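You operate a simulated robot arm through the tools that you are given. There is no shell and no other tool.

Carry out the task below with a simulated robot arm. There is one attempt and no reset: what you move stays moved.

Task
Tighten and comb the flat braid, then wind it to the yellow line.
Fine: pull the handle first; stand the green comb back in its tray; push the handle back, swing the lever off, wind with the orange knob, swing the lever back; the blue comb and the other braids stay as they are.

It is judged by the outcome, as a careful person would: the job done as asked, and still so three seconds after it is handed in. It fails if anything else is knocked over, pushed out of place, dropped, spilled or broken.

Robot
A 6-joint arm with a two-finger parallel gripper, fixed in place. Base frame: the origin is on the floor under the middle of its stand, x ahead of it, y to its left, z up. Readings come in m, rad, newtons and seconds.
With the tool pointing down near the work surface it reaches from about 0.58 to 0.94 m from the base axis. Its first joint turns from -2.601 to 2.601 rad. Payload 3.43 kg.
The tool frame sits at the grasp point between the pads (the TCP): z along the fingers, y along the line on which they close. The tips reach 0.034 m beyond it. The gripper opens to 0.128 m. The fingers are 0.024 m wide and 0.012 m thick; the gripper's body (0.048 by 0.13 m) begins 0.096 m behind the TCP.
Orientation is that of the tool frame in the base frame, as a unit quaternion [x, y, z, w]. With the fingers straight down and closing along the base's y, the tool's x points along the base's -x, its y along +y and its z along -z.

Tools
- The arm moves only by the tool play_rows. Its argument "increments" is one flat list of numbers, 7 for each row, row after row: the shift along the base's x, y, z in m, then the turn, a rotation vector about the base's x, y, z in rad, then the opening, from 0 (shut) to 1 (fully open). In form: [x, y, z, ax, ay, az, hand, x, y, z, ax, ay, az, hand, ...]. A call has 1 to 20 rows; each row is the pose to reach, as a shift and turn from the pose commanded when the call began. Rows are played at 5 a second. More than 0.05 m and 0.15 rad between two rows, or a gripper value outside its range, and nothing of the call is played. Where a pose cannot be reached the arm comes as near as it can. A force on the tool above 90 N (or 10 N above the force at the start of the call, whichever is more), or a blocked arm, ends the call early, and 0.2 s more pass. The fingers move at their own pace (about 0.108 m/s each) and stop on an object; they squeeze with about 21 N. The grip force told is the motor's: it shows also when the fingers shut on nothing. Time passes only in rows, and 0.2 s behind the last, so rows that repeat a pose let the fingers close. The reply holds the time, the measured pose of the TCP, the force on the tool along the base axes, the opening and the grip force, in the units named above and with some noise, with the torque about the TCP (base axes, N m) and any sound that the robot's microphone picked up.
- Cameras (640 x 400 px; columns grow to the right, rows downward): "scene" is fixed at [0.0458, 0.5003, 1.3599]; the picture's right is [0.66, 0.75, 0.00], its down [0.48, -0.42, -0.77] and it looks along [-0.58, 0.51, -0.64] (base axes); focal length 214 px, centre (320, 200). "wrist" rides on the gripper at [0.076, -0.011, -0.16] in the tool frame; the picture's right is [0.15, 0.99, 0.00], its down [-0.88, 0.13, -0.46] and it looks along [-0.45, 0.07, 0.89] (tool axes); focal length 234 px, centre (320, 200). There is no depth. A picture from a camera that has moved, and an enlarged one, comes with that camera's place and axes in the base frame and with its lens. The place of the scene camera against the robot may be out by one fixed shift of up to 0.012 m in any direction.
- get_image(camera): a new picture of that camera. The clock stands still meanwhile.
- move_column(by): slides the trunk up (or, below 0, down) by that many m; the arm rides with it, the base frame stays. It gives what a move gives, with no picture.
- zoom(camera, box): a new picture of the part [left, top, right, bottom] of that camera's present view, enlarged. The clock stands still meanwhile.
- close_job(): hands the job in; it is judged then, once.

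Places have to be worked out from the pictures, the camera data and where the tool is seen. Open the gripper and draw the arm clear of the work before you hand the job in, unless the task says otherwise.

The tools are called after "Call:" by a JSON object that holds its "name" and its "arguments". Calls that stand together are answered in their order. play_rows: Moves the arm, as the interface text tells. Its arguments: {"type":"object","properties":{"increments":{"type":"array","items":{"type":"number"}}},"required":["increments"]} The other tools are called the same way: move_column (by) moves the trunk up or down; get_image (camera) takes a picture; zoom (camera, box) takes an enlarged picture of a part of a camera's view; close_job () hands the job in.

At the start:

```text
t: 0.0
eef_pos: [0.4241, 0.4153, 1.1541]
ee_rot: [0.0, 1.0, 0.0, 0.0]
ft_force: [0.1, 0.1, -0.4]
torque: [-0.01, 0.0, 0.04]
width: 0.1278
grip_force: 0.1
trunk travel left (down, up): [-0.675, 0.035]
```

scene: 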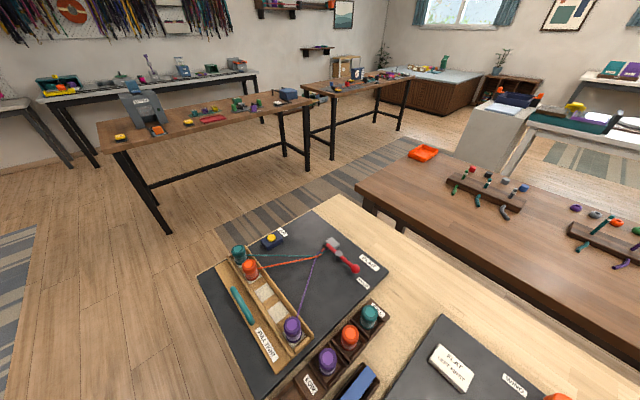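
wrist: 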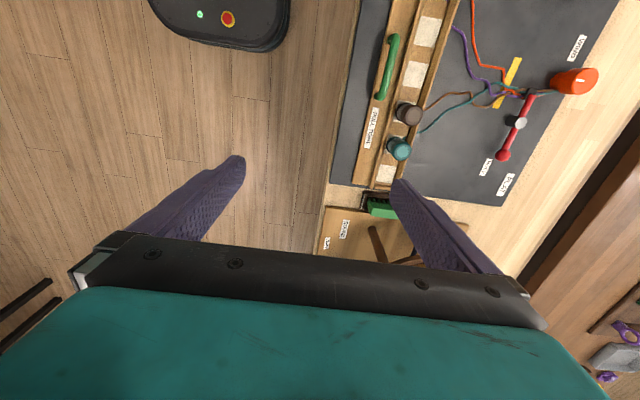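

The opening pictures show several stations. I'll start by taking fresh pictures from both cameras to find the flat braid's station.

Call:
{"name": "get_image", "arguments": {"camera": "scene"}}

Call:
{"name": "get_image", "arguments": {"camera": "wrist"}}

Call:
{"name": "zoom", "arguments": {"camera": "scene", "box": [180, 200, 400, 400]}}

Call:
{"name": "zoom", "arguments": {"camera": "wrist", "box": [320, 0, 640, 260]}}

Call:
{"name": "zoom", "arguments": {"camera": "scene", "box": [380, 280, 640, 400]}}

```text
taken
```

scene: 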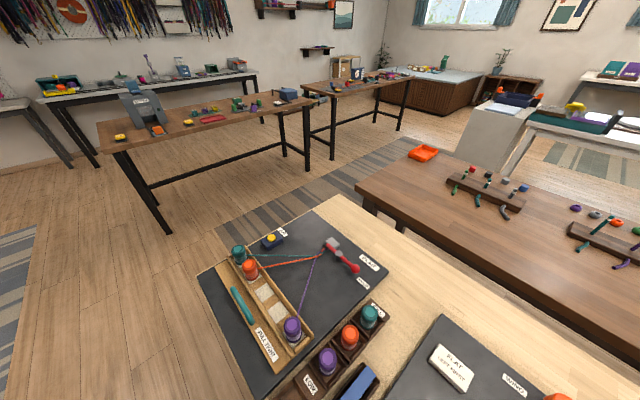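

```text
taken
camera wrist: at [0.3481, 0.403, 1.3134], right [-0.15, 0.99, 0.0], down [0.88, 0.13, 0.46], along [0.45, 0.07, -0.89], focal length 234 px, centre (320, 200)
```

wrist: 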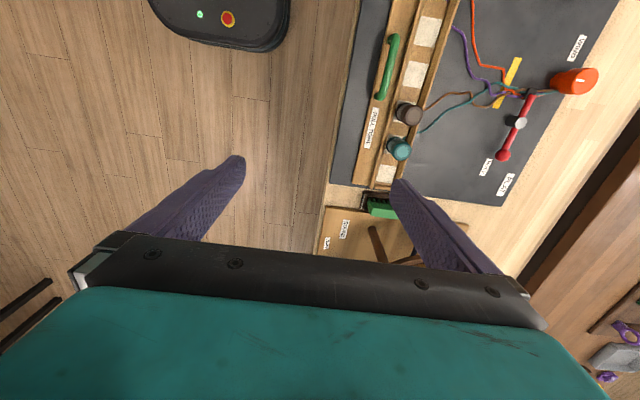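

```text
2.00 times, centred on (290, 300) of scene
camera zoom: at [0.0458, 0.5003, 1.3599], right [0.66, 0.75, 0.0], down [0.48, -0.42, -0.77], along [-0.58, 0.51, -0.64], focal length 429 px, centre (380, 0)
```

zoom: 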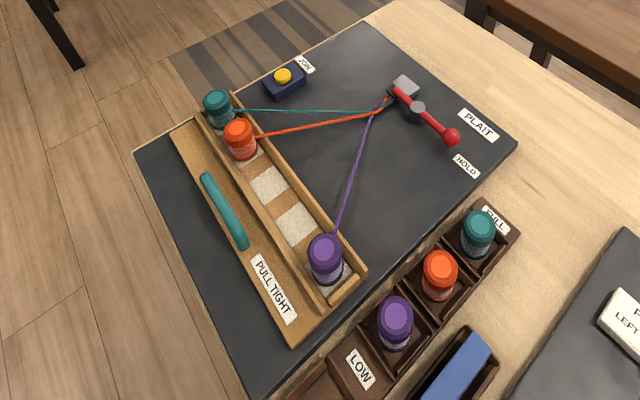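

```text
1.54 times, centred on (480, 130) of wrist
camera zoom: at [0.3481, 0.403, 1.3134], right [-0.15, 0.99, 0.0], down [0.88, 0.13, 0.46], along [0.45, 0.07, -0.89], focal length 360 px, centre (74, 308)
```

zoom: 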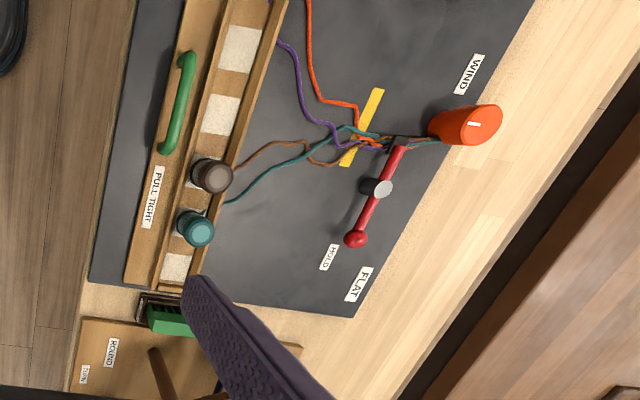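

```text
2.46 times, centred on (510, 340) of scene
camera zoom: at [0.0458, 0.5003, 1.3599], right [0.66, 0.75, 0.0], down [0.48, -0.42, -0.77], along [-0.58, 0.51, -0.64], focal length 528 px, centre (-148, -145)
```

zoom: 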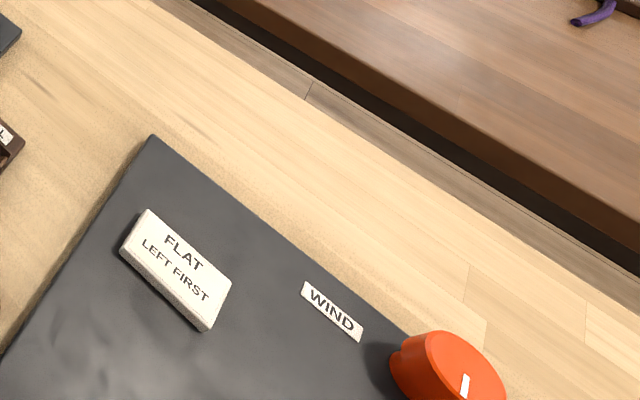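

Triangulating the orange knob from both cameras puts it near (0.28, 0.85, 0.85), so the FLAT station is to the left of the robot. I'll move high over the board to get a better view with the wrist camera.

Call:
{"name": "play_rows", "arguments": {"increments": [-0.02, 0.04, 0, 0, 0, 0, 1, -0.04, 0.08, 0, 0, 0, 0, 1, -0.06, 0.12, 0, 0, 0, 0, 1, -0.08, 0.16, 0, 0, 0, 0, 1, -0.1, 0.2, 0, 0, 0, 0, 1, -0.12, 0.24, 0, 0, 0, 0, 1]}}

Call:
{"name": "get_image", "arguments": {"camera": "wrist"}}

Call:
{"name": "get_image", "arguments": {"camera": "scene"}}

```text
t: 1.4
eef_pos: [0.3057, 0.6567, 1.1556]
ee_rot: [0.001, 1.0, 0.0, 0.0]
ft_force: [0.3, 0.2, -0.2]
torque: [-0.01, 0.0, 0.0]
width: 0.128
grip_force: 0.0
trunk travel left (down, up): [-0.675, 0.035]
```

```text
taken
camera wrist: at [0.2296, 0.6449, 1.3144], right [-0.15, 0.99, 0.0], down [0.88, 0.13, 0.46], along [0.45, 0.07, -0.89], focal length 234 px, centre (320, 200)
```

wrist: 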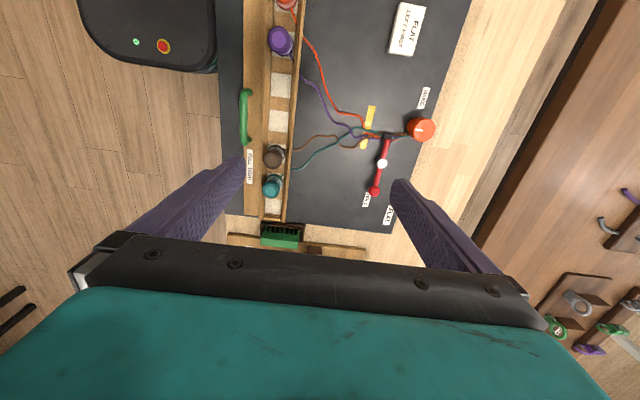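

```text
taken
```

scene: 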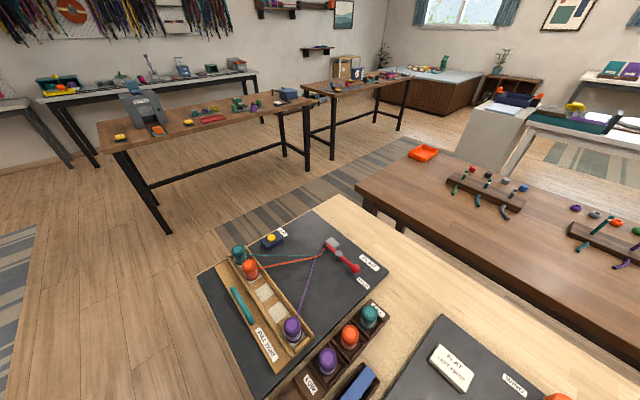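

The whole FLAT station is in the wrist view now. I'll enlarge it to study the pieces, and also look at the two comb trays.

Call:
{"name": "zoom", "arguments": {"camera": "wrist", "box": [210, 0, 450, 150]}}

Call:
{"name": "zoom", "arguments": {"camera": "wrist", "box": [220, 80, 460, 260]}}

Call:
{"name": "zoom", "arguments": {"camera": "wrist", "box": [340, 90, 450, 170]}}

```text
2.67 times, centred on (330, 75) of wrist
camera zoom: at [0.2296, 0.6449, 1.3144], right [-0.15, 0.99, 0.0], down [0.88, 0.13, 0.46], along [0.45, 0.07, -0.89], focal length 624 px, centre (293, 533)
```

zoom: 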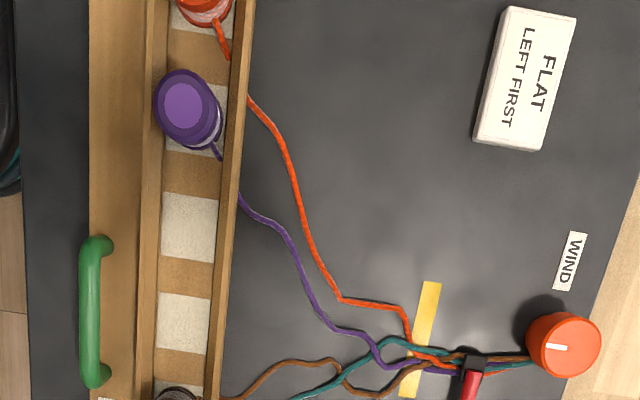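

```text
2.22 times, centred on (340, 170) of wrist
camera zoom: at [0.2296, 0.6449, 1.3144], right [-0.15, 0.99, 0.0], down [0.88, 0.13, 0.46], along [0.45, 0.07, -0.89], focal length 520 px, centre (276, 267)
```

zoom: 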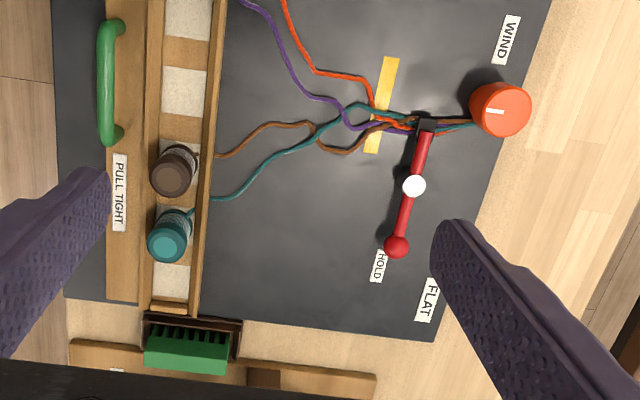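

```text
5.00 times, centred on (395, 130) of wrist
camera zoom: at [0.2296, 0.6449, 1.3144], right [-0.15, 0.99, 0.0], down [0.88, 0.13, 0.46], along [0.45, 0.07, -0.89], focal length 1171 px, centre (-55, 550)
```

zoom: 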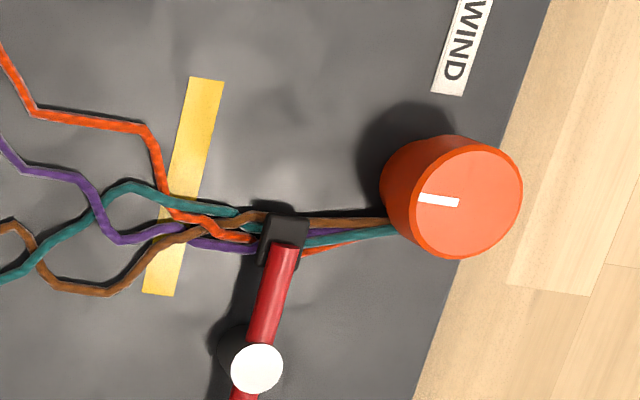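

Stereo from the two wrist views puts the green handle bar along x from about 0.27 to 0.36 at y≈0.517, z≈0.848, and the knob near (0.276, 0.852). The green comb's tray is near (0.59, 0.60), so I'll move over it for a closer look.

Call:
{"name": "play_rows", "arguments": {"increments": [0.04, -0.01, -0.015, 0, 0, 0, 1, 0.08, -0.02, -0.03, 0, 0, 0, 1, 0.12, -0.03, -0.045, 0, 0, 0, 1, 0.16, -0.04, -0.06, 0, 0, 0, 1, 0.2, -0.05, -0.08, 0, 0, 0, 1, 0.24, -0.055, -0.1, 0, 0, 0, 1]}}

Call:
{"name": "get_image", "arguments": {"camera": "wrist"}}

Call:
{"name": "zoom", "arguments": {"camera": "wrist", "box": [200, 60, 440, 230]}}

```text
t: 2.8
eef_pos: [0.5447, 0.6, 1.0514]
ee_rot: [0.0, 1.0, 0.0, 0.0]
ft_force: [0.4, 0.7, 0.7]
torque: [0.0, 0.02, -0.04]
width: 0.128
grip_force: 0.1
trunk travel left (down, up): [-0.675, 0.035]
```

```text
taken
camera wrist: at [0.4685, 0.5876, 1.2112], right [-0.15, 0.99, 0.0], down [0.88, 0.13, 0.46], along [0.45, 0.07, -0.89], focal length 234 px, centre (320, 200)
```

wrist: 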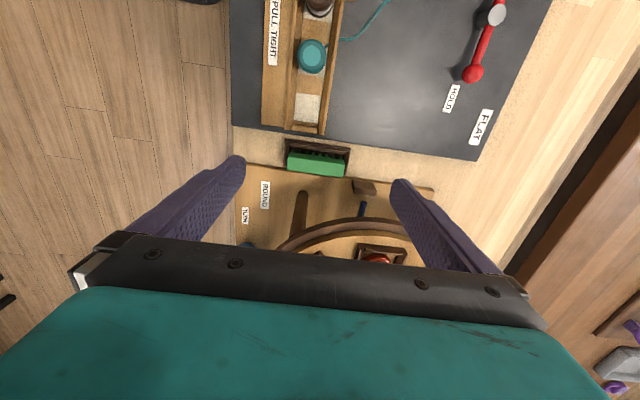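

```text
2.35 times, centred on (320, 145) of wrist
camera zoom: at [0.4685, 0.5876, 1.2112], right [-0.15, 0.99, 0.0], down [0.88, 0.13, 0.46], along [0.45, 0.07, -0.89], focal length 551 px, centre (320, 329)
```

zoom: 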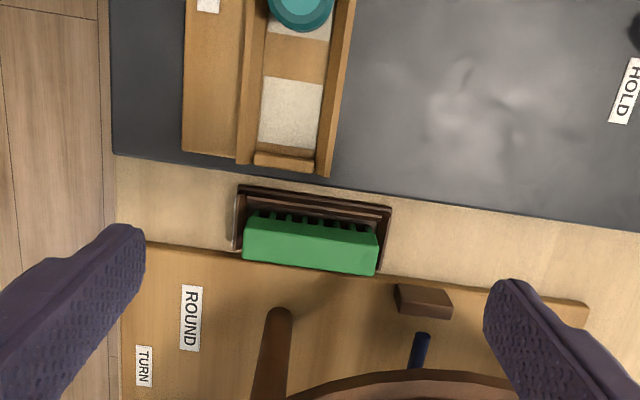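

The comb stands teeth-down in a narrow dark tray, its spine running along y and about 9–10 cm long. I'll turn the tool 90° about z, so the fingers close along x as needed to grip it, and look again from the other side.

Call:
{"name": "play_rows", "arguments": {"increments": [0.004, 0, 0, 0, 0, 0.143, 1, 0.008, 0, 0, 0, 0, 0.286, 1, 0.012, 0, 0, 0, 0, 0.428, 1, 0.016, 0, 0, 0, 0, 0.571, 1, 0.02, 0, 0, 0, 0, 0.714, 1, 0.024, 0, 0, 0, 0, 0.857, 1, 0.028, 0, 0, 0, 0, 1.0, 1, 0.032, 0, 0, 0, 0, 1.142, 1, 0.036, 0, 0, 0, 0, 1.285, 1, 0.04, 0, 0, 0, 0, 1.428, 1, 0.045, 0, 0, 0, 0, 1.5708, 1]}}

Call:
{"name": "get_image", "arguments": {"camera": "wrist"}}

Call:
{"name": "zoom", "arguments": {"camera": "wrist", "box": [200, 40, 440, 190]}}

```text
t: 5.2
eef_pos: [0.5877, 0.6012, 1.0538]
ee_rot: [0.708, -0.706, 0.0, 0.0]
ft_force: [-0.5, -1.2, 0.5]
torque: [-0.01, -0.01, -0.03]
width: 0.1279
grip_force: 0.1
trunk travel left (down, up): [-0.675, 0.035]
```

```text
taken
camera wrist: at [0.6002, 0.5232, 1.213], right [-0.99, -0.15, 0.0], down [-0.13, 0.88, 0.46], along [-0.07, 0.45, -0.89], focal length 234 px, centre (320, 200)
```

wrist: 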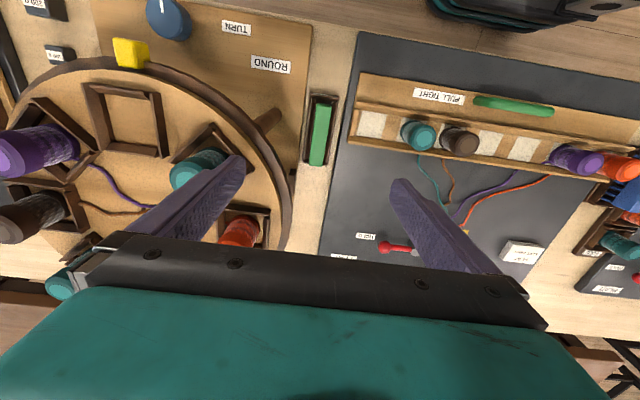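

```text
2.67 times, centred on (320, 115) of wrist
camera zoom: at [0.6002, 0.5232, 1.213], right [-0.99, -0.15, 0.0], down [-0.13, 0.88, 0.46], along [-0.07, 0.45, -0.89], focal length 624 px, centre (320, 427)
```

zoom: 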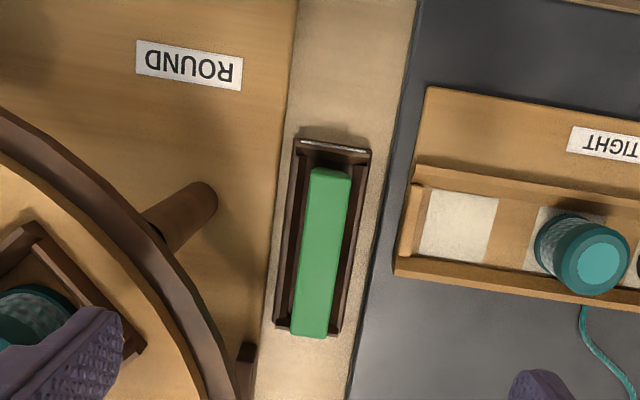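

From the two views I put the comb spine's top at z≈0.863, centred near (0.589, 0.598), about 2 cm thick in x, with the tray rim at only ≈0.81. The first step is the handle, so I'll turn back to closing along y and hover above it.

Call:
{"name": "play_rows", "arguments": {"increments": [-0.023, -0.006, -0.003, 0, 0, -0.143, 1, -0.046, -0.012, -0.006, 0, 0, -0.286, 1, -0.069, -0.018, -0.01, 0, 0, -0.428, 1, -0.092, -0.024, -0.014, 0, 0, -0.571, 1, -0.115, -0.03, -0.018, 0, 0, -0.714, 1, -0.138, -0.036, -0.022, 0, 0, -0.857, 1, -0.161, -0.042, -0.026, 0, 0, -1.0, 0.8, -0.184, -0.048, -0.03, 0, 0, -1.142, 0.6, -0.207, -0.054, -0.034, 0, 0, -1.285, 0.5, -0.23, -0.06, -0.038, 0, 0, -1.428, 0.4, -0.254, -0.07, -0.044, 0, 0, -1.5708, 0.4]}}

Call:
{"name": "get_image", "arguments": {"camera": "wrist"}}

Call:
{"name": "zoom", "arguments": {"camera": "wrist", "box": [220, 20, 460, 220]}}

```text
t: 7.6
eef_pos: [0.3334, 0.5303, 1.0115]
ee_rot: [0.001, 1.0, 0.001, 0.0]
ft_force: [-0.4, -0.6, 0.0]
torque: [0.0, -0.01, 0.01]
width: 0.0512
grip_force: 0.0
trunk travel left (down, up): [-0.675, 0.035]
```

```text
taken
camera wrist: at [0.2575, 0.5176, 1.1702], right [-0.14, 0.99, 0.0], down [0.88, 0.13, 0.46], along [0.45, 0.07, -0.89], focal length 234 px, centre (320, 200)
```

wrist: 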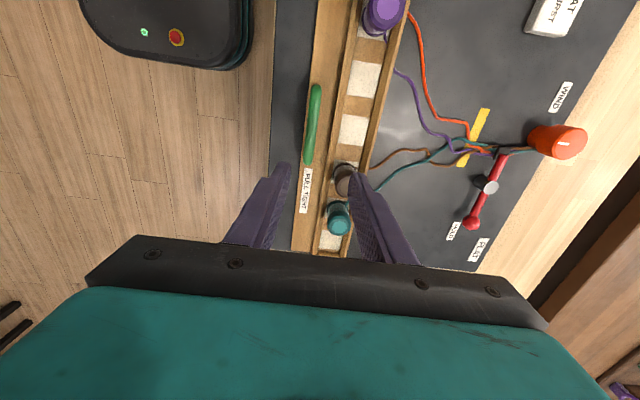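

```text
2.00 times, centred on (340, 120) of wrist
camera zoom: at [0.2575, 0.5176, 1.1702], right [-0.14, 0.99, 0.0], down [0.88, 0.13, 0.46], along [0.45, 0.07, -0.89], focal length 468 px, centre (280, 360)
```

zoom: 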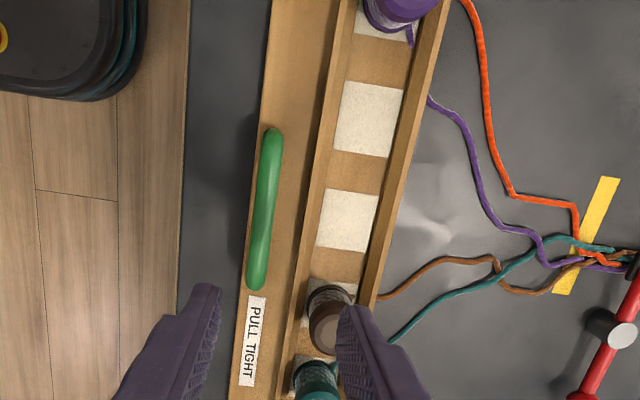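

The handle bar's middle sits near (0.314, 0.515), with the rack wall at y≈0.551. I'll narrow the fingers, descend astride the bar with the tips staying above the sled surface, and look before closing.

Call:
{"name": "play_rows", "arguments": {"increments": [0, -0.01, -0.02, 0, 0, 0, 0.29, 0, -0.016, -0.05, 0, 0, 0, 0.29, 0, -0.016, -0.085, 0, 0, 0, 0.29, 0, -0.016, -0.115, 0, 0, 0, 0.29, 0, -0.016, -0.13, 0, 0, 0, 0.29]}}

Call:
{"name": "get_image", "arguments": {"camera": "wrist"}}

Call:
{"name": "zoom", "arguments": {"camera": "wrist", "box": [240, 80, 400, 230]}}

```text
t: 8.8
eef_pos: [0.3348, 0.5139, 0.8812]
ee_rot: [0.0, 1.0, 0.0, 0.0]
ft_force: [0.2, -0.1, -0.1]
torque: [0.0, -0.03, 0.0]
width: 0.037
grip_force: 0.0
trunk travel left (down, up): [-0.675, 0.035]
```

```text
taken
camera wrist: at [0.2594, 0.5023, 1.04], right [-0.15, 0.99, 0.0], down [0.88, 0.13, 0.46], along [0.45, 0.07, -0.89], focal length 234 px, centre (320, 200)
```

wrist: 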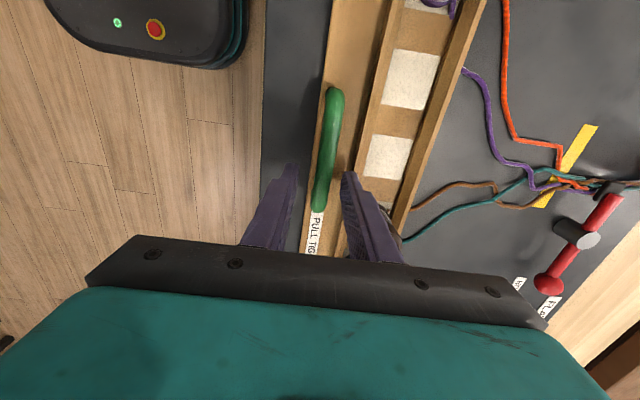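

```text
2.67 times, centred on (320, 155) of wrist
camera zoom: at [0.2594, 0.5023, 1.04], right [-0.15, 0.99, 0.0], down [0.88, 0.13, 0.46], along [0.45, 0.07, -0.89], focal length 624 px, centre (320, 320)
```

zoom: 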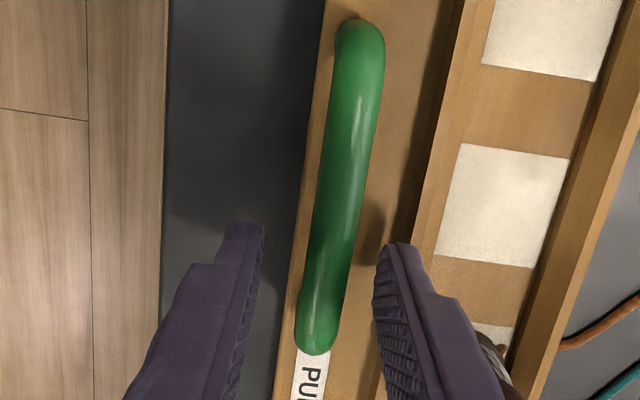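

The bar lies between the fingertips with clearance on both sides. I'll go down 15 mm and close on it.

Call:
{"name": "play_rows", "arguments": {"increments": [0, 0.002, -0.008, 0, 0, 0, 0.29, 0, 0.002, -0.016, 0, 0, 0, 0.29, 0, 0.002, -0.016, 0, 0, 0, 0, 0, 0.002, -0.016, 0, 0, 0, 0, 0, 0.002, -0.016, 0, 0, 0, 0]}}

Call:
{"name": "zoom", "arguments": {"camera": "wrist", "box": [240, 80, 400, 230]}}

```text
t: 9.6
eef_pos: [0.3356, 0.5205, 0.8751]
ee_rot: [0.0, 1.0, 0.011, 0.004]
ft_force: [-4.9, 3.8, 50.1]
torque: [1.49, 0.64, 0.21]
width: 0.0249
grip_force: 20.2
trunk travel left (down, up): [-0.675, 0.035]
stopped in row 3: the force on the tool passed its limit at 93 N (the readings are from after the stop); the commanded pose is now the measured one
```

```text
2.67 times, centred on (320, 155) of wrist
camera zoom: at [0.258, 0.5048, 1.0332], right [-0.15, 0.99, 0.02], down [0.88, 0.12, 0.47], along [0.46, 0.09, -0.88], focal length 624 px, centre (320, 320)
```

zoom: 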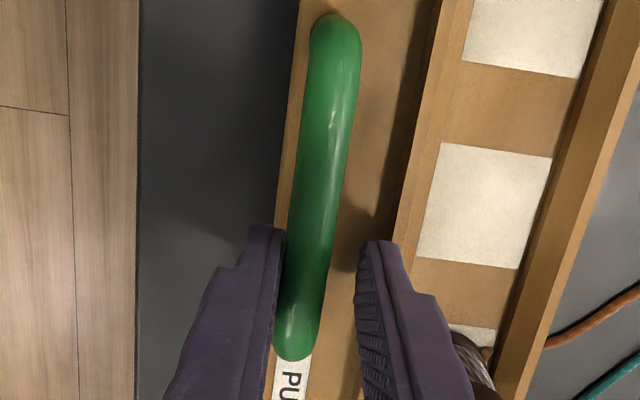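

The stop came from the +y fingertip landing on the sled plank, which must be at about z≈0.841. I'll lift 7 mm, straighten the tool, centre on the bar and then close.

Call:
{"name": "play_rows", "arguments": {"increments": [0, 0, 0.008, 0, 0, 0, 0.29, 0, -0.005, 0.008, -0.022, 0.008, 0, 0.29, 0, -0.005, 0.007, -0.022, 0.008, 0, 0.29]}}

Call:
{"name": "zoom", "arguments": {"camera": "wrist", "box": [240, 80, 400, 230]}}

```text
t: 10.3
eef_pos: [0.338, 0.5128, 0.8762]
ee_rot: [0.001, 1.0, -0.006, 0.0]
ft_force: [0.6, 0.3, -0.1]
torque: [0.01, 0.01, 0.01]
width: 0.0372
grip_force: 0.0
trunk travel left (down, up): [-0.675, 0.035]
```

```text
2.67 times, centred on (320, 155) of wrist
camera zoom: at [0.2619, 0.503, 1.0357], right [-0.15, 0.99, -0.01], down [0.88, 0.13, 0.45], along [0.45, 0.06, -0.89], focal length 624 px, centre (320, 320)
```

zoom: 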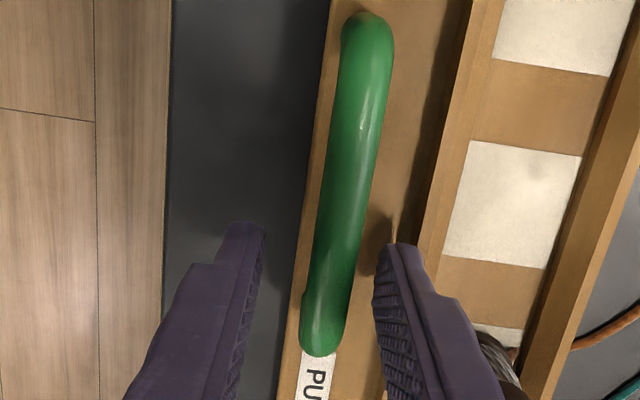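

The fingers straddle the bar freely with no contact force. I'll close on it now.

Call:
{"name": "play_rows", "arguments": {"increments": [0, 0.002, 0, 0.01, 0, 0, 0.2, 0, 0.002, 0, 0.01, 0, 0, 0.05, 0, 0.002, 0, 0.01, 0, 0, 0.05, 0, 0.002, 0, 0.01, 0, 0, 0.05]}}

Call:
{"name": "zoom", "arguments": {"camera": "wrist", "box": [240, 80, 400, 230]}}

```text
t: 11.3
eef_pos: [0.3367, 0.5151, 0.8778]
ee_rot: [0.0, 1.0, 0.001, -0.001]
ft_force: [0.3, -0.2, -4.3]
torque: [0.02, -0.26, 0.04]
width: 0.0137
grip_force: 45.3
trunk travel left (down, up): [-0.675, 0.035]
```

```text
2.67 times, centred on (320, 155) of wrist
camera zoom: at [0.2617, 0.5036, 1.0363], right [-0.15, 0.99, 0.0], down [0.88, 0.13, 0.45], along [0.45, 0.07, -0.89], focal length 624 px, centre (320, 320)
```

zoom: 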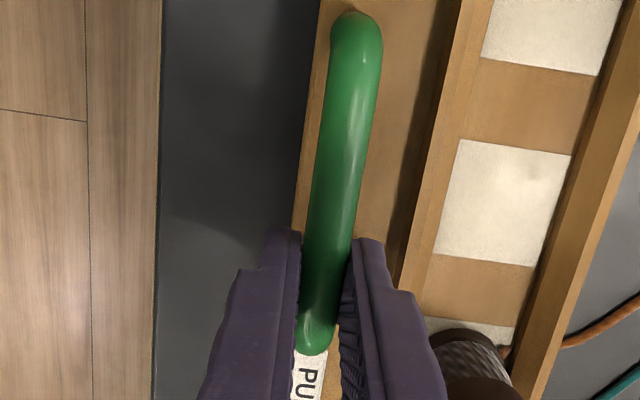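

The grip is firm on the 13.7 mm bar. I'll pull toward -y in small steps and watch the force.

Call:
{"name": "play_rows", "arguments": {"increments": [0.0001, -0.004, 0, 0, 0, 0, 0.05, 0.0003, -0.008, 0, 0, 0, 0, 0.05, 0.0004, -0.012, 0, 0, 0, 0, 0.05, 0.0005, -0.016, 0, 0, 0, 0, 0.05]}}

Call:
{"name": "get_image", "arguments": {"camera": "wrist"}}

```text
t: 12.3
eef_pos: [0.3374, 0.5009, 0.8761]
ee_rot: [0.0, 1.0, 0.001, -0.001]
ft_force: [0.4, 2.1, -0.7]
torque: [0.07, -0.28, 0.04]
width: 0.0138
grip_force: 44.9
trunk travel left (down, up): [-0.675, 0.035]
```

```text
taken
camera wrist: at [0.2617, 0.4883, 1.0363], right [-0.15, 0.99, 0.0], down [0.88, 0.13, 0.45], along [0.45, 0.07, -0.89], focal length 234 px, centre (320, 200)
```

wrist: 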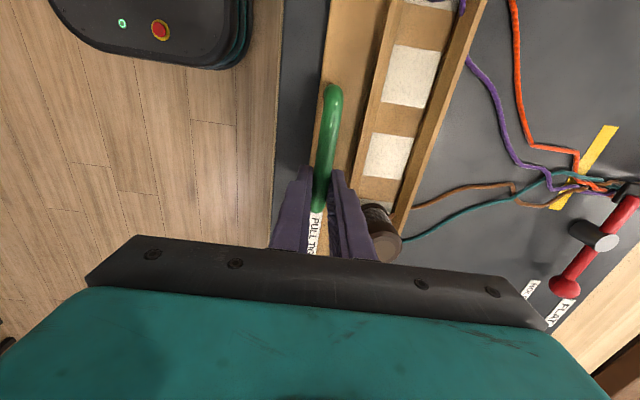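

The sled slides along easily at about 2 N and the strands are beginning to straighten. I'll keep pulling.

Call:
{"name": "play_rows", "arguments": {"increments": [0.0001, -0.004, 0, 0, 0, 0, 0.05, 0.0003, -0.008, 0, 0, 0, 0, 0.05, 0.0004, -0.012, 0, 0, 0, 0, 0.05, 0.0005, -0.016, 0, 0, 0, 0, 0.05]}}

Call:
{"name": "get_image", "arguments": {"camera": "wrist"}}

```text
t: 13.3
eef_pos: [0.3361, 0.4849, 0.8784]
ee_rot: [0.0, 1.0, -0.001, -0.002]
ft_force: [-1.2, 1.1, 0.7]
torque: [0.07, 0.12, 0.05]
width: 0.0135
grip_force: 45.2
trunk travel left (down, up): [-0.675, 0.035]
```

```text
taken
camera wrist: at [0.2618, 0.4725, 1.0363], right [-0.15, 0.99, 0.0], down [0.88, 0.13, 0.45], along [0.45, 0.07, -0.89], focal length 234 px, centre (320, 200)
```

wrist: 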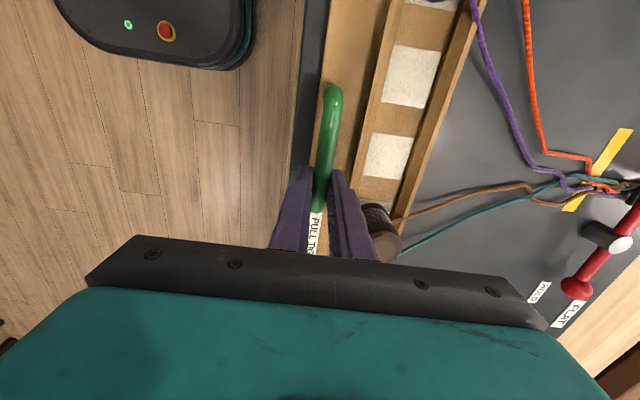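

About 3 cm pulled and the strands are straighter, with the force still low. I'll continue in small steps until it firms up.

Call:
{"name": "play_rows", "arguments": {"increments": [0.0001, -0.003, 0, 0, 0, 0, 0.05, 0.0002, -0.006, 0, 0, 0, 0, 0.05, 0.0003, -0.009, 0, 0, 0, 0, 0.05, 0.0004, -0.012, 0, 0, 0, 0, 0.05]}}

Call:
{"name": "get_image", "arguments": {"camera": "wrist"}}

```text
t: 14.3
eef_pos: [0.3375, 0.4727, 0.877]
ee_rot: [0.0, 1.0, -0.001, -0.001]
ft_force: [-10.3, -1.1, -6.8]
torque: [0.03, -0.06, 0.06]
width: 0.0136
grip_force: 45.0
trunk travel left (down, up): [-0.675, 0.035]
```

```text
taken
camera wrist: at [0.262, 0.46, 1.0364], right [-0.15, 0.99, 0.0], down [0.88, 0.13, 0.45], along [0.45, 0.07, -0.89], focal length 234 px, centre (320, 200)
```

wrist: 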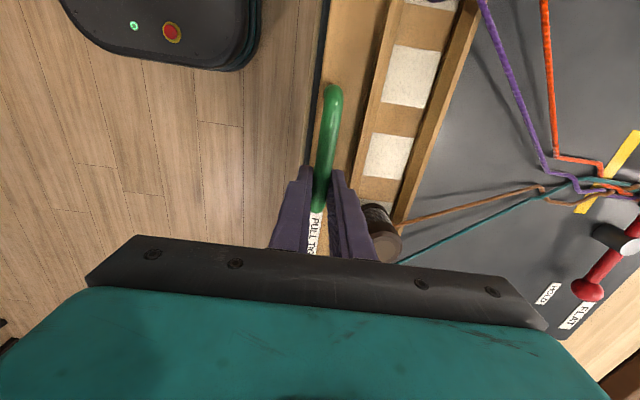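

Pulled about 4.2 cm. A sideways force of ~10 N showed up, so I'll check how tight the strands look before going on.

Call:
{"name": "zoom", "arguments": {"camera": "wrist", "box": [390, 0, 640, 280]}}

Call:
{"name": "zoom", "arguments": {"camera": "wrist", "box": [260, 60, 440, 230]}}

```text
1.43 times, centred on (515, 140) of wrist
camera zoom: at [0.262, 0.46, 1.0364], right [-0.15, 0.99, 0.0], down [0.88, 0.13, 0.45], along [0.45, 0.07, -0.89], focal length 334 px, centre (41, 286)
```

zoom: 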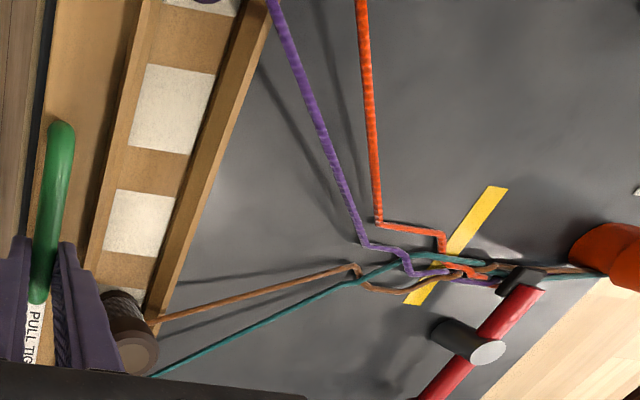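

```text
2.35 times, centred on (350, 145) of wrist
camera zoom: at [0.262, 0.46, 1.0364], right [-0.15, 0.99, 0.0], down [0.88, 0.13, 0.45], along [0.45, 0.07, -0.89], focal length 551 px, centre (249, 329)
```

zoom: 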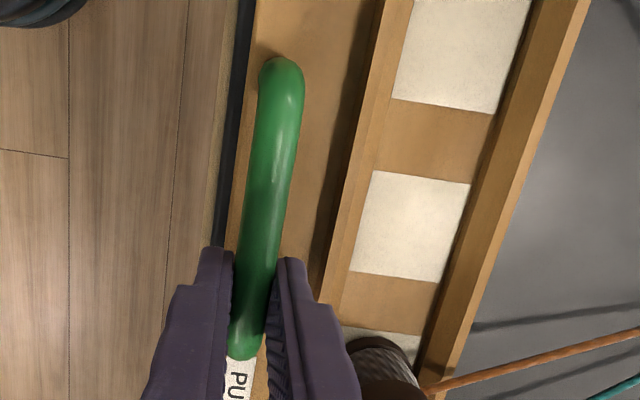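

The strands now run straight off the mat, though the crossings are still loose. I'll pull a few more millimetres in fine steps to find the end stop.

Call:
{"name": "play_rows", "arguments": {"increments": [0, -0.002, 0, 0, 0, 0, 0.05, 0.0001, -0.004, 0, 0, 0, 0, 0.05, 0.0002, -0.006, 0, 0, 0, 0, 0.05]}}

Call:
{"name": "zoom", "arguments": {"camera": "wrist", "box": [260, 0, 640, 280]}}

```text
t: 15.2
eef_pos: [0.3376, 0.47, 0.8784]
ee_rot: [0.0, 1.0, 0.003, -0.002]
ft_force: [-14.2, 24.9, -5.1]
torque: [0.35, -0.31, 0.05]
width: 0.0134
grip_force: 44.8
trunk travel left (down, up): [-0.675, 0.035]
```

```text
1.43 times, centred on (450, 140) of wrist
camera zoom: at [0.262, 0.4575, 1.0363], right [-0.15, 0.99, 0.01], down [0.88, 0.13, 0.45], along [0.45, 0.07, -0.89], focal length 334 px, centre (134, 286)
```

zoom: 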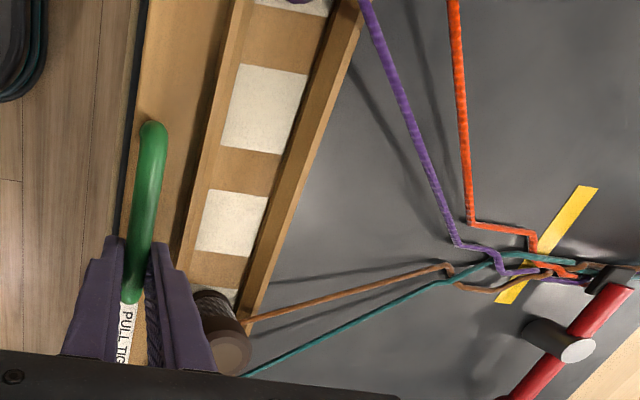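

The force jumped to 25 N against the pull at y≈0.470, so the sled is at its end stop after about 4.5 cm. I'll relax the command, open just enough, and lift straight off.

Call:
{"name": "play_rows", "arguments": {"increments": [0, 0.002, 0, 0, 0, 0, 0.05, 0, 0.0025, 0, 0, 0, 0, 0.05, 0, 0.0025, 0, 0, 0, 0, 0.15, 0, 0.0025, 0, 0, 0, 0, 0.25, 0, 0.0025, 0, 0, 0, 0, 0.25, 0, 0.0025, 0.03, 0, 0, 0, 0.25, 0, 0.0025, 0.07, 0, 0, 0, 0.25, 0, 0.0025, 0.11, 0, 0, 0, 0.25]}}

Call:
{"name": "get_image", "arguments": {"camera": "wrist"}}

```text
t: 16.9
eef_pos: [0.3382, 0.4686, 0.9879]
ee_rot: [-0.001, 1.0, 0.0, -0.001]
ft_force: [-0.4, 0.5, 0.6]
torque: [-0.01, 0.01, 0.01]
width: 0.0319
grip_force: 0.1
trunk travel left (down, up): [-0.675, 0.035]
```

```text
taken
camera wrist: at [0.262, 0.4575, 1.147], right [-0.15, 0.99, 0.0], down [0.88, 0.13, 0.45], along [0.45, 0.07, -0.89], focal length 234 px, centre (320, 200)
```

wrist: 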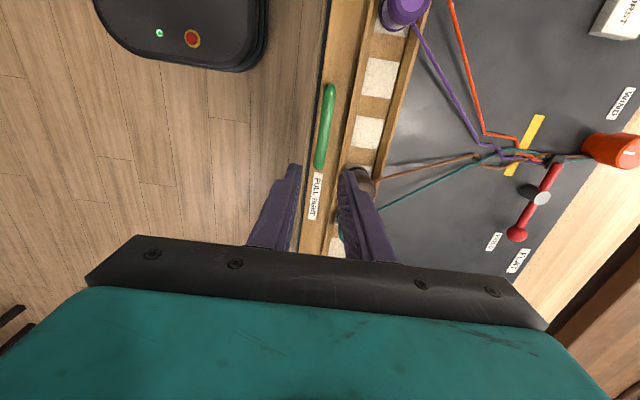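

The sled stays where I pulled it. Next I'll look closely at the loose crossings from above before fetching the comb.

Call:
{"name": "play_rows", "arguments": {"increments": [0, 0.045, 0.012, 0, 0, 0, 0.5, 0, 0.09, 0.024, 0, 0, 0, 0.8, -0.004, 0.135, 0.036, 0, 0, 0, 1, -0.008, 0.18, 0.048, 0, 0, 0, 1, -0.012, 0.22, 0.05, 0, 0, 0, 1]}}

Call:
{"name": "get_image", "arguments": {"camera": "wrist"}}

Call:
{"name": "zoom", "arguments": {"camera": "wrist", "box": [260, 40, 440, 190]}}

```text
t: 18.1
eef_pos: [0.3271, 0.6892, 1.0396]
ee_rot: [0.001, 1.0, 0.0, 0.0]
ft_force: [0.6, 0.7, 0.3]
torque: [0.01, 0.02, 0.0]
width: 0.128
grip_force: 0.0
trunk travel left (down, up): [-0.675, 0.035]
```

```text
taken
camera wrist: at [0.2504, 0.6779, 1.1986], right [-0.14, 0.99, 0.0], down [0.88, 0.13, 0.45], along [0.45, 0.07, -0.89], focal length 234 px, centre (320, 200)
```

wrist: 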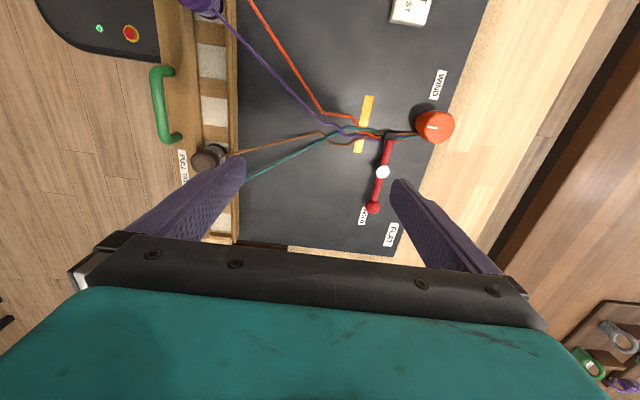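

```text
2.67 times, centred on (350, 115) of wrist
camera zoom: at [0.2504, 0.6779, 1.1986], right [-0.14, 0.99, 0.0], down [0.88, 0.13, 0.45], along [0.45, 0.07, -0.89], focal length 624 px, centre (240, 427)
```

zoom: 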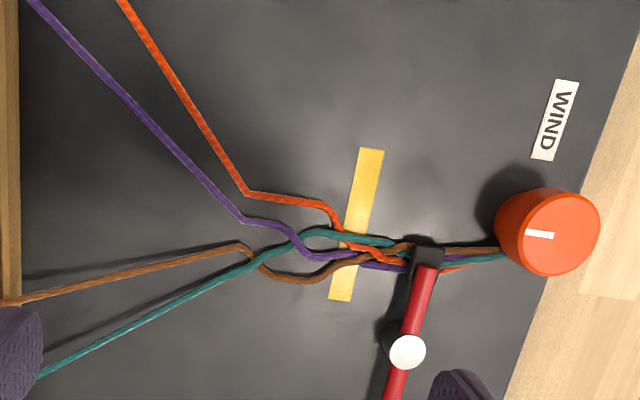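

The last crossing is loose from y≈0.69 up to the yellow line, which I place at y≈0.754 on a mat at z≈0.82. The strands at y≈0.675 span x≈0.28–0.34, which fits the 9 cm comb. Now I'll go to the comb with the fingers turned to close along x.

Call:
{"name": "play_rows", "arguments": {"increments": [0.024, -0.008, 0, 0, 0, 0.143, 1, 0.048, -0.016, 0, 0, 0, 0.286, 1, 0.072, -0.024, 0, 0, 0, 0.428, 1, 0.096, -0.032, 0, 0, 0, 0.571, 1, 0.12, -0.04, 0, 0, 0, 0.714, 1, 0.144, -0.048, 0, 0, 0, 0.857, 0.9, 0.168, -0.056, -0.01, 0, 0, 1.0, 0.8, 0.192, -0.064, -0.02, 0, 0, 1.142, 0.7, 0.216, -0.072, -0.03, 0, 0, 1.285, 0.6, 0.24, -0.08, -0.045, 0, 0, 1.428, 0.5, 0.262, -0.091, -0.06, 0, 0, 1.5708, 0.5, 0.262, -0.091, -0.06, 0, 0, 1.5708, 0.5]}}

Call:
{"name": "get_image", "arguments": {"camera": "wrist"}}

Call:
{"name": "zoom", "arguments": {"camera": "wrist", "box": [220, 60, 420, 220]}}

```text
t: 20.8
eef_pos: [0.5875, 0.5993, 0.9778]
ee_rot: [0.708, -0.706, 0.001, 0.0]
ft_force: [-12.3, -5.7, 10.7]
torque: [0.07, -0.29, -0.04]
width: 0.057
grip_force: 0.0
trunk travel left (down, up): [-0.675, 0.035]
```

```text
taken
camera wrist: at [0.5983, 0.5217, 1.1368], right [-0.99, -0.15, 0.0], down [-0.13, 0.88, 0.45], along [-0.07, 0.45, -0.89], focal length 234 px, centre (320, 200)
```

wrist: 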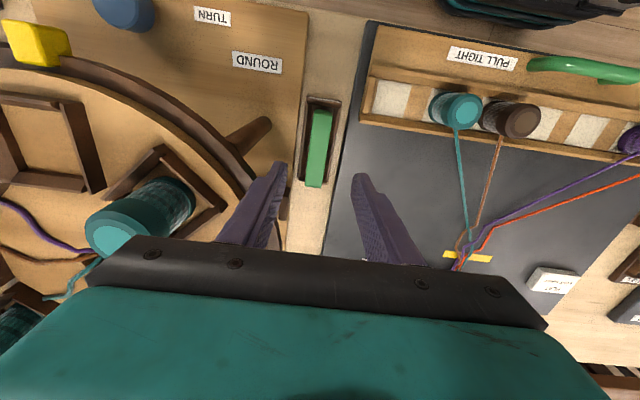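

```text
2.50 times, centred on (320, 140) of wrist
camera zoom: at [0.5983, 0.5217, 1.1368], right [-0.99, -0.15, 0.0], down [-0.13, 0.88, 0.45], along [-0.07, 0.45, -0.89], focal length 585 px, centre (320, 350)
```

zoom: 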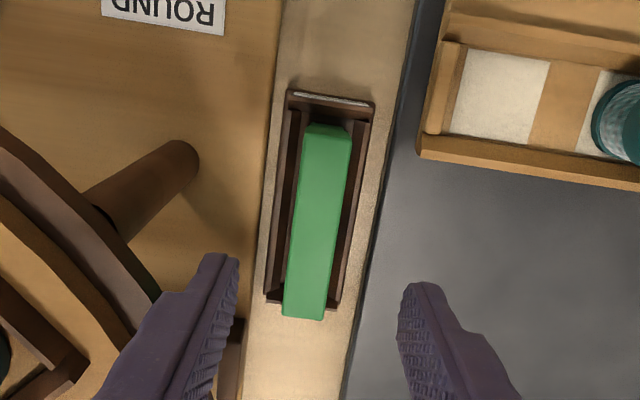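

The reading shows an unexpected ~12 N force; I'll hold still for a moment to see whether it's just motion settling.

Call:
{"name": "play_rows", "arguments": {"increments": [0, 0, 0, 0, 0, 0, 0.5, 0, 0, 0, 0, 0, 0, 0.5]}}

Call:
{"name": "zoom", "arguments": {"camera": "wrist", "box": [220, 60, 420, 220]}}

```text
t: 21.4
eef_pos: [0.5887, 0.5979, 0.9773]
ee_rot: [0.707, -0.707, 0.002, 0.0]
ft_force: [-14.0, -6.4, 10.6]
torque: [0.03, -0.22, -0.1]
width: 0.0566
grip_force: 0.1
trunk travel left (down, up): [-0.675, 0.035]
```

```text
2.50 times, centred on (320, 140) of wrist
camera zoom: at [0.5983, 0.5217, 1.1365], right [-0.99, -0.15, 0.0], down [-0.13, 0.88, 0.45], along [-0.07, 0.45, -0.89], focal length 585 px, centre (320, 350)
```

zoom: 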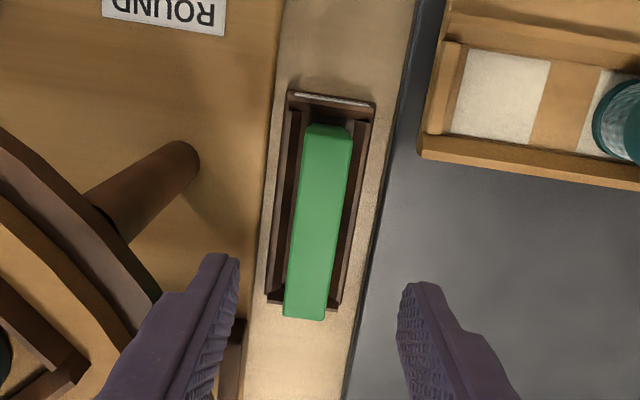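

The force persists and the fingers are only 57 mm open instead of the commanded 64, so the outside of the +x finger is touching something at the ROUND station. I'll back away in -x right now and check.

Call:
{"name": "play_rows", "arguments": {"increments": [-0.006, 0, 0, 0, 0, 0, 0.4, -0.015, 0, 0, 0, 0, 0, 0.4, -0.03, 0, 0, 0, 0, 0, 0.4]}}

Call:
{"name": "get_image", "arguments": {"camera": "wrist"}}

Call:
{"name": "zoom", "arguments": {"camera": "wrist", "box": [0, 0, 320, 260]}}

```text
t: 22.1
eef_pos: [0.5587, 0.598, 0.9772]
ee_rot: [-0.707, 0.707, -0.001, 0.0]
ft_force: [0.0, 0.3, 0.8]
torque: [-0.02, -0.03, -0.01]
width: 0.0512
grip_force: 0.0
trunk travel left (down, up): [-0.675, 0.035]
```

```text
taken
camera wrist: at [0.5695, 0.5215, 1.1358], right [-0.99, -0.15, 0.0], down [-0.13, 0.88, 0.45], along [-0.07, 0.45, -0.89], focal length 234 px, centre (320, 200)
```

wrist: 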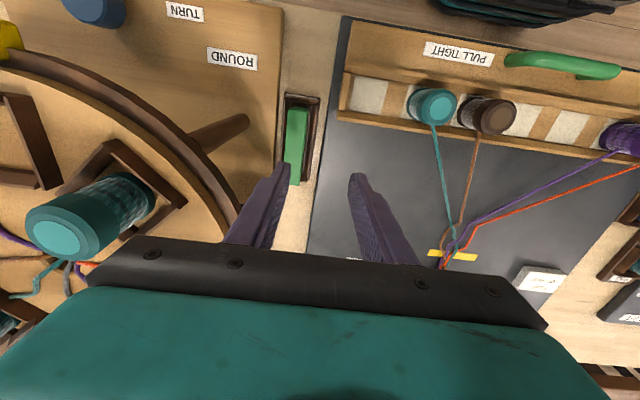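

```text
1.54 times, centred on (160, 130) of wrist
camera zoom: at [0.5695, 0.5215, 1.1358], right [-0.99, -0.15, 0.0], down [-0.13, 0.88, 0.45], along [-0.07, 0.45, -0.89], focal length 360 px, centre (566, 308)
```

zoom: 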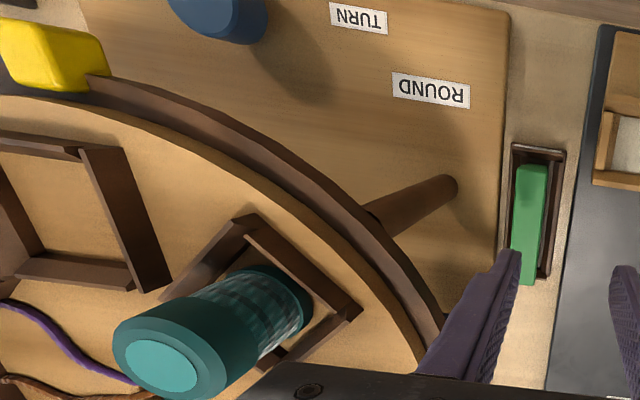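

Contact is gone. Comparing pictures, the "ROUND" piece is an elevated disc stand on legs with its rim at about z≈0.95, and that rim is what the open finger touched. I'll rise, turn back and look straight down to measure the rim and comb precisely.

Call:
{"name": "play_rows", "arguments": {"increments": [0, 0, 0.045, 0, 0, 0, 0.4, 0, 0, 0.09, 0, 0, 0, 0.4, 0, 0, 0.13, 0, 0, -0.143, 0.6, 0.005, 0, 0.17, 0, 0, -0.286, 0.8, 0.01, 0, 0.18, 0, 0, -0.428, 1, 0.015, 0, 0.18, 0, 0, -0.571, 1, 0.02, 0, 0.18, 0, 0, -0.714, 1, 0.025, 0, 0.18, 0, 0, -0.857, 1, 0.03, 0, 0.18, 0, 0, -1.0, 1, 0.035, 0, 0.18, 0, 0, -1.142, 1, 0.04, 0, 0.18, 0, 0, -1.285, 1, 0.05, 0, 0.18, 0, 0, -1.428, 1, 0.06, 0, 0.18, 0, 0, -1.5708, 1]}}

Call:
{"name": "get_image", "arguments": {"camera": "wrist"}}

Call:
{"name": "zoom", "arguments": {"camera": "wrist", "box": [200, 50, 440, 230]}}

```text
t: 24.9
eef_pos: [0.6193, 0.5972, 1.1567]
ee_rot: [0.002, 1.0, 0.0, -0.001]
ft_force: [0.5, -0.6, 0.9]
torque: [0.01, -0.03, -0.05]
width: 0.1281
grip_force: 0.1
trunk travel left (down, up): [-0.675, 0.035]
```

```text
taken
camera wrist: at [0.5433, 0.5864, 1.3161], right [-0.14, 0.99, 0.0], down [0.88, 0.13, 0.45], along [0.45, 0.07, -0.89], focal length 234 px, centre (320, 200)
```

wrist: 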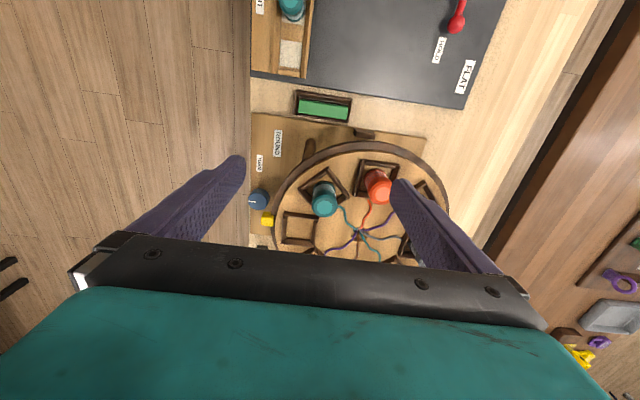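

```text
2.22 times, centred on (320, 140) of wrist
camera zoom: at [0.5433, 0.5864, 1.3161], right [-0.14, 0.99, 0.0], down [0.88, 0.13, 0.45], along [0.45, 0.07, -0.89], focal length 520 px, centre (320, 333)
```

zoom: 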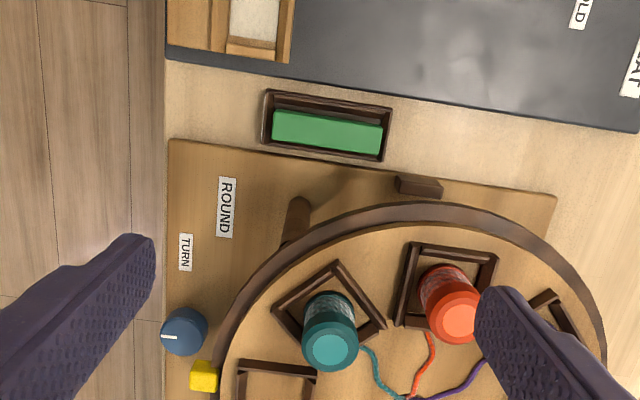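

The overhead view shows the disc (centre about (0.745, 0.665), radius ≈0.13, rim z≈0.96) overhanging close to the tray. I'll grip the comb by its two ends instead, closing along y with the tool leaned 10° toward -x so the gripper body stays clear of the disc.

Call:
{"name": "play_rows", "arguments": {"increments": [-0.015, 0.001, 0, 0, -0.06, 0.01, 1, -0.03, 0.002, -0.01, 0, -0.12, 0.02, 0.85, -0.03, 0.002, -0.04, 0, -0.1745, 0.03, 0.85, -0.03, 0.002, -0.08, 0, -0.1745, 0.03, 0.85, -0.03, 0.002, -0.12, 0, -0.1745, 0.03, 0.85, -0.03, 0.002, -0.16, 0, -0.1745, 0.03, 0.85, -0.03, 0.002, -0.19, 0, -0.1745, 0.03, 0.85, -0.03, 0.002, -0.215, 0, -0.1745, 0.03, 0.85]}}

Call:
{"name": "get_image", "arguments": {"camera": "wrist"}}

Call:
{"name": "zoom", "arguments": {"camera": "wrist", "box": [220, 80, 420, 240]}}

```text
t: 26.8
eef_pos: [0.5887, 0.6011, 0.9436]
ee_rot: [-0.014, 0.996, 0.0, 0.086]
ft_force: [-0.7, -0.3, -0.8]
torque: [-0.05, -0.02, -0.03]
width: 0.1088
grip_force: 0.1
trunk travel left (down, up): [-0.675, 0.035]
```

```text
taken
camera wrist: at [0.4875, 0.5862, 1.0879], right [-0.17, 0.98, -0.03], down [0.79, 0.15, 0.6], along [0.59, 0.08, -0.8], focal length 234 px, centre (320, 200)
```

wrist: 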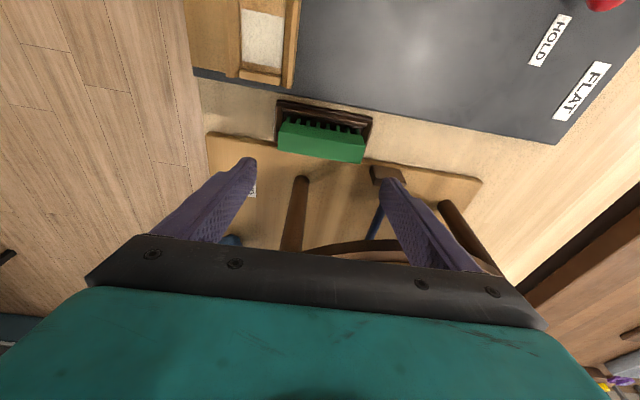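

```text
2.50 times, centred on (320, 160) of wrist
camera zoom: at [0.4875, 0.5862, 1.0879], right [-0.17, 0.98, -0.03], down [0.79, 0.15, 0.6], along [0.59, 0.08, -0.8], focal length 585 px, centre (320, 300)
```

zoom: 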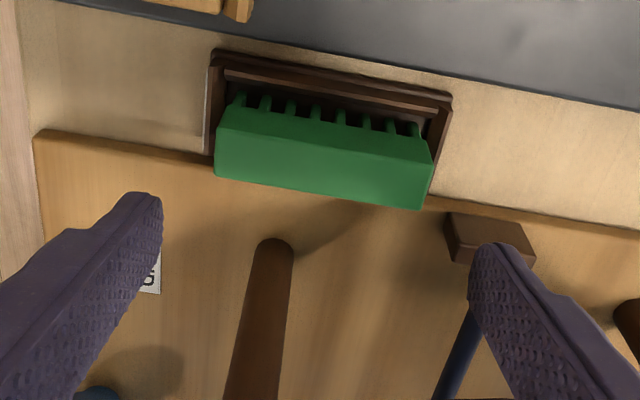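

The comb with its eight teeth is clearly visible, centred near (0.587, 0.5985). I'll descend to z≈0.862 with the fingers just outside its two ends.

Call:
{"name": "play_rows", "arguments": {"increments": [-0.002, -0.002, -0.025, 0, 0, 0, 0.85, -0.002, -0.002, -0.05, 0, 0, 0, 0.85, -0.002, -0.002, -0.07, 0, 0, 0, 0.85, -0.002, -0.002, -0.08, 0, 0, 0, 0.85]}}

Call:
{"name": "get_image", "arguments": {"camera": "wrist"}}

Call:
{"name": "zoom", "arguments": {"camera": "wrist", "box": [220, 80, 420, 240]}}

```text
t: 27.8
eef_pos: [0.5887, 0.5992, 0.8642]
ee_rot: [-0.015, 0.996, 0.0, 0.087]
ft_force: [-0.4, 0.6, -0.7]
torque: [0.01, -0.01, -0.01]
width: 0.109
grip_force: 0.1
trunk travel left (down, up): [-0.675, 0.035]
```

```text
taken
camera wrist: at [0.4859, 0.5838, 1.0061], right [-0.17, 0.98, -0.03], down [0.79, 0.15, 0.6], along [0.59, 0.08, -0.8], focal length 234 px, centre (320, 200)
```

wrist: 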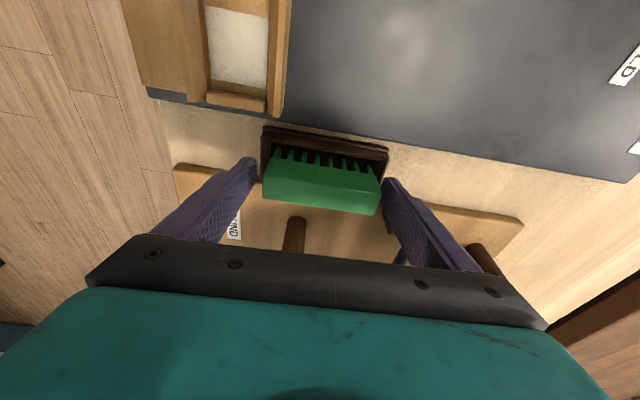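

```text
2.50 times, centred on (320, 160) of wrist
camera zoom: at [0.4859, 0.5838, 1.0061], right [-0.17, 0.98, -0.03], down [0.79, 0.15, 0.6], along [0.59, 0.08, -0.8], focal length 585 px, centre (320, 300)
```

zoom: 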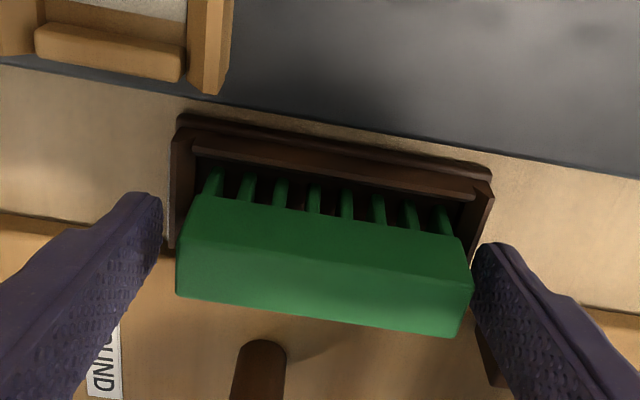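

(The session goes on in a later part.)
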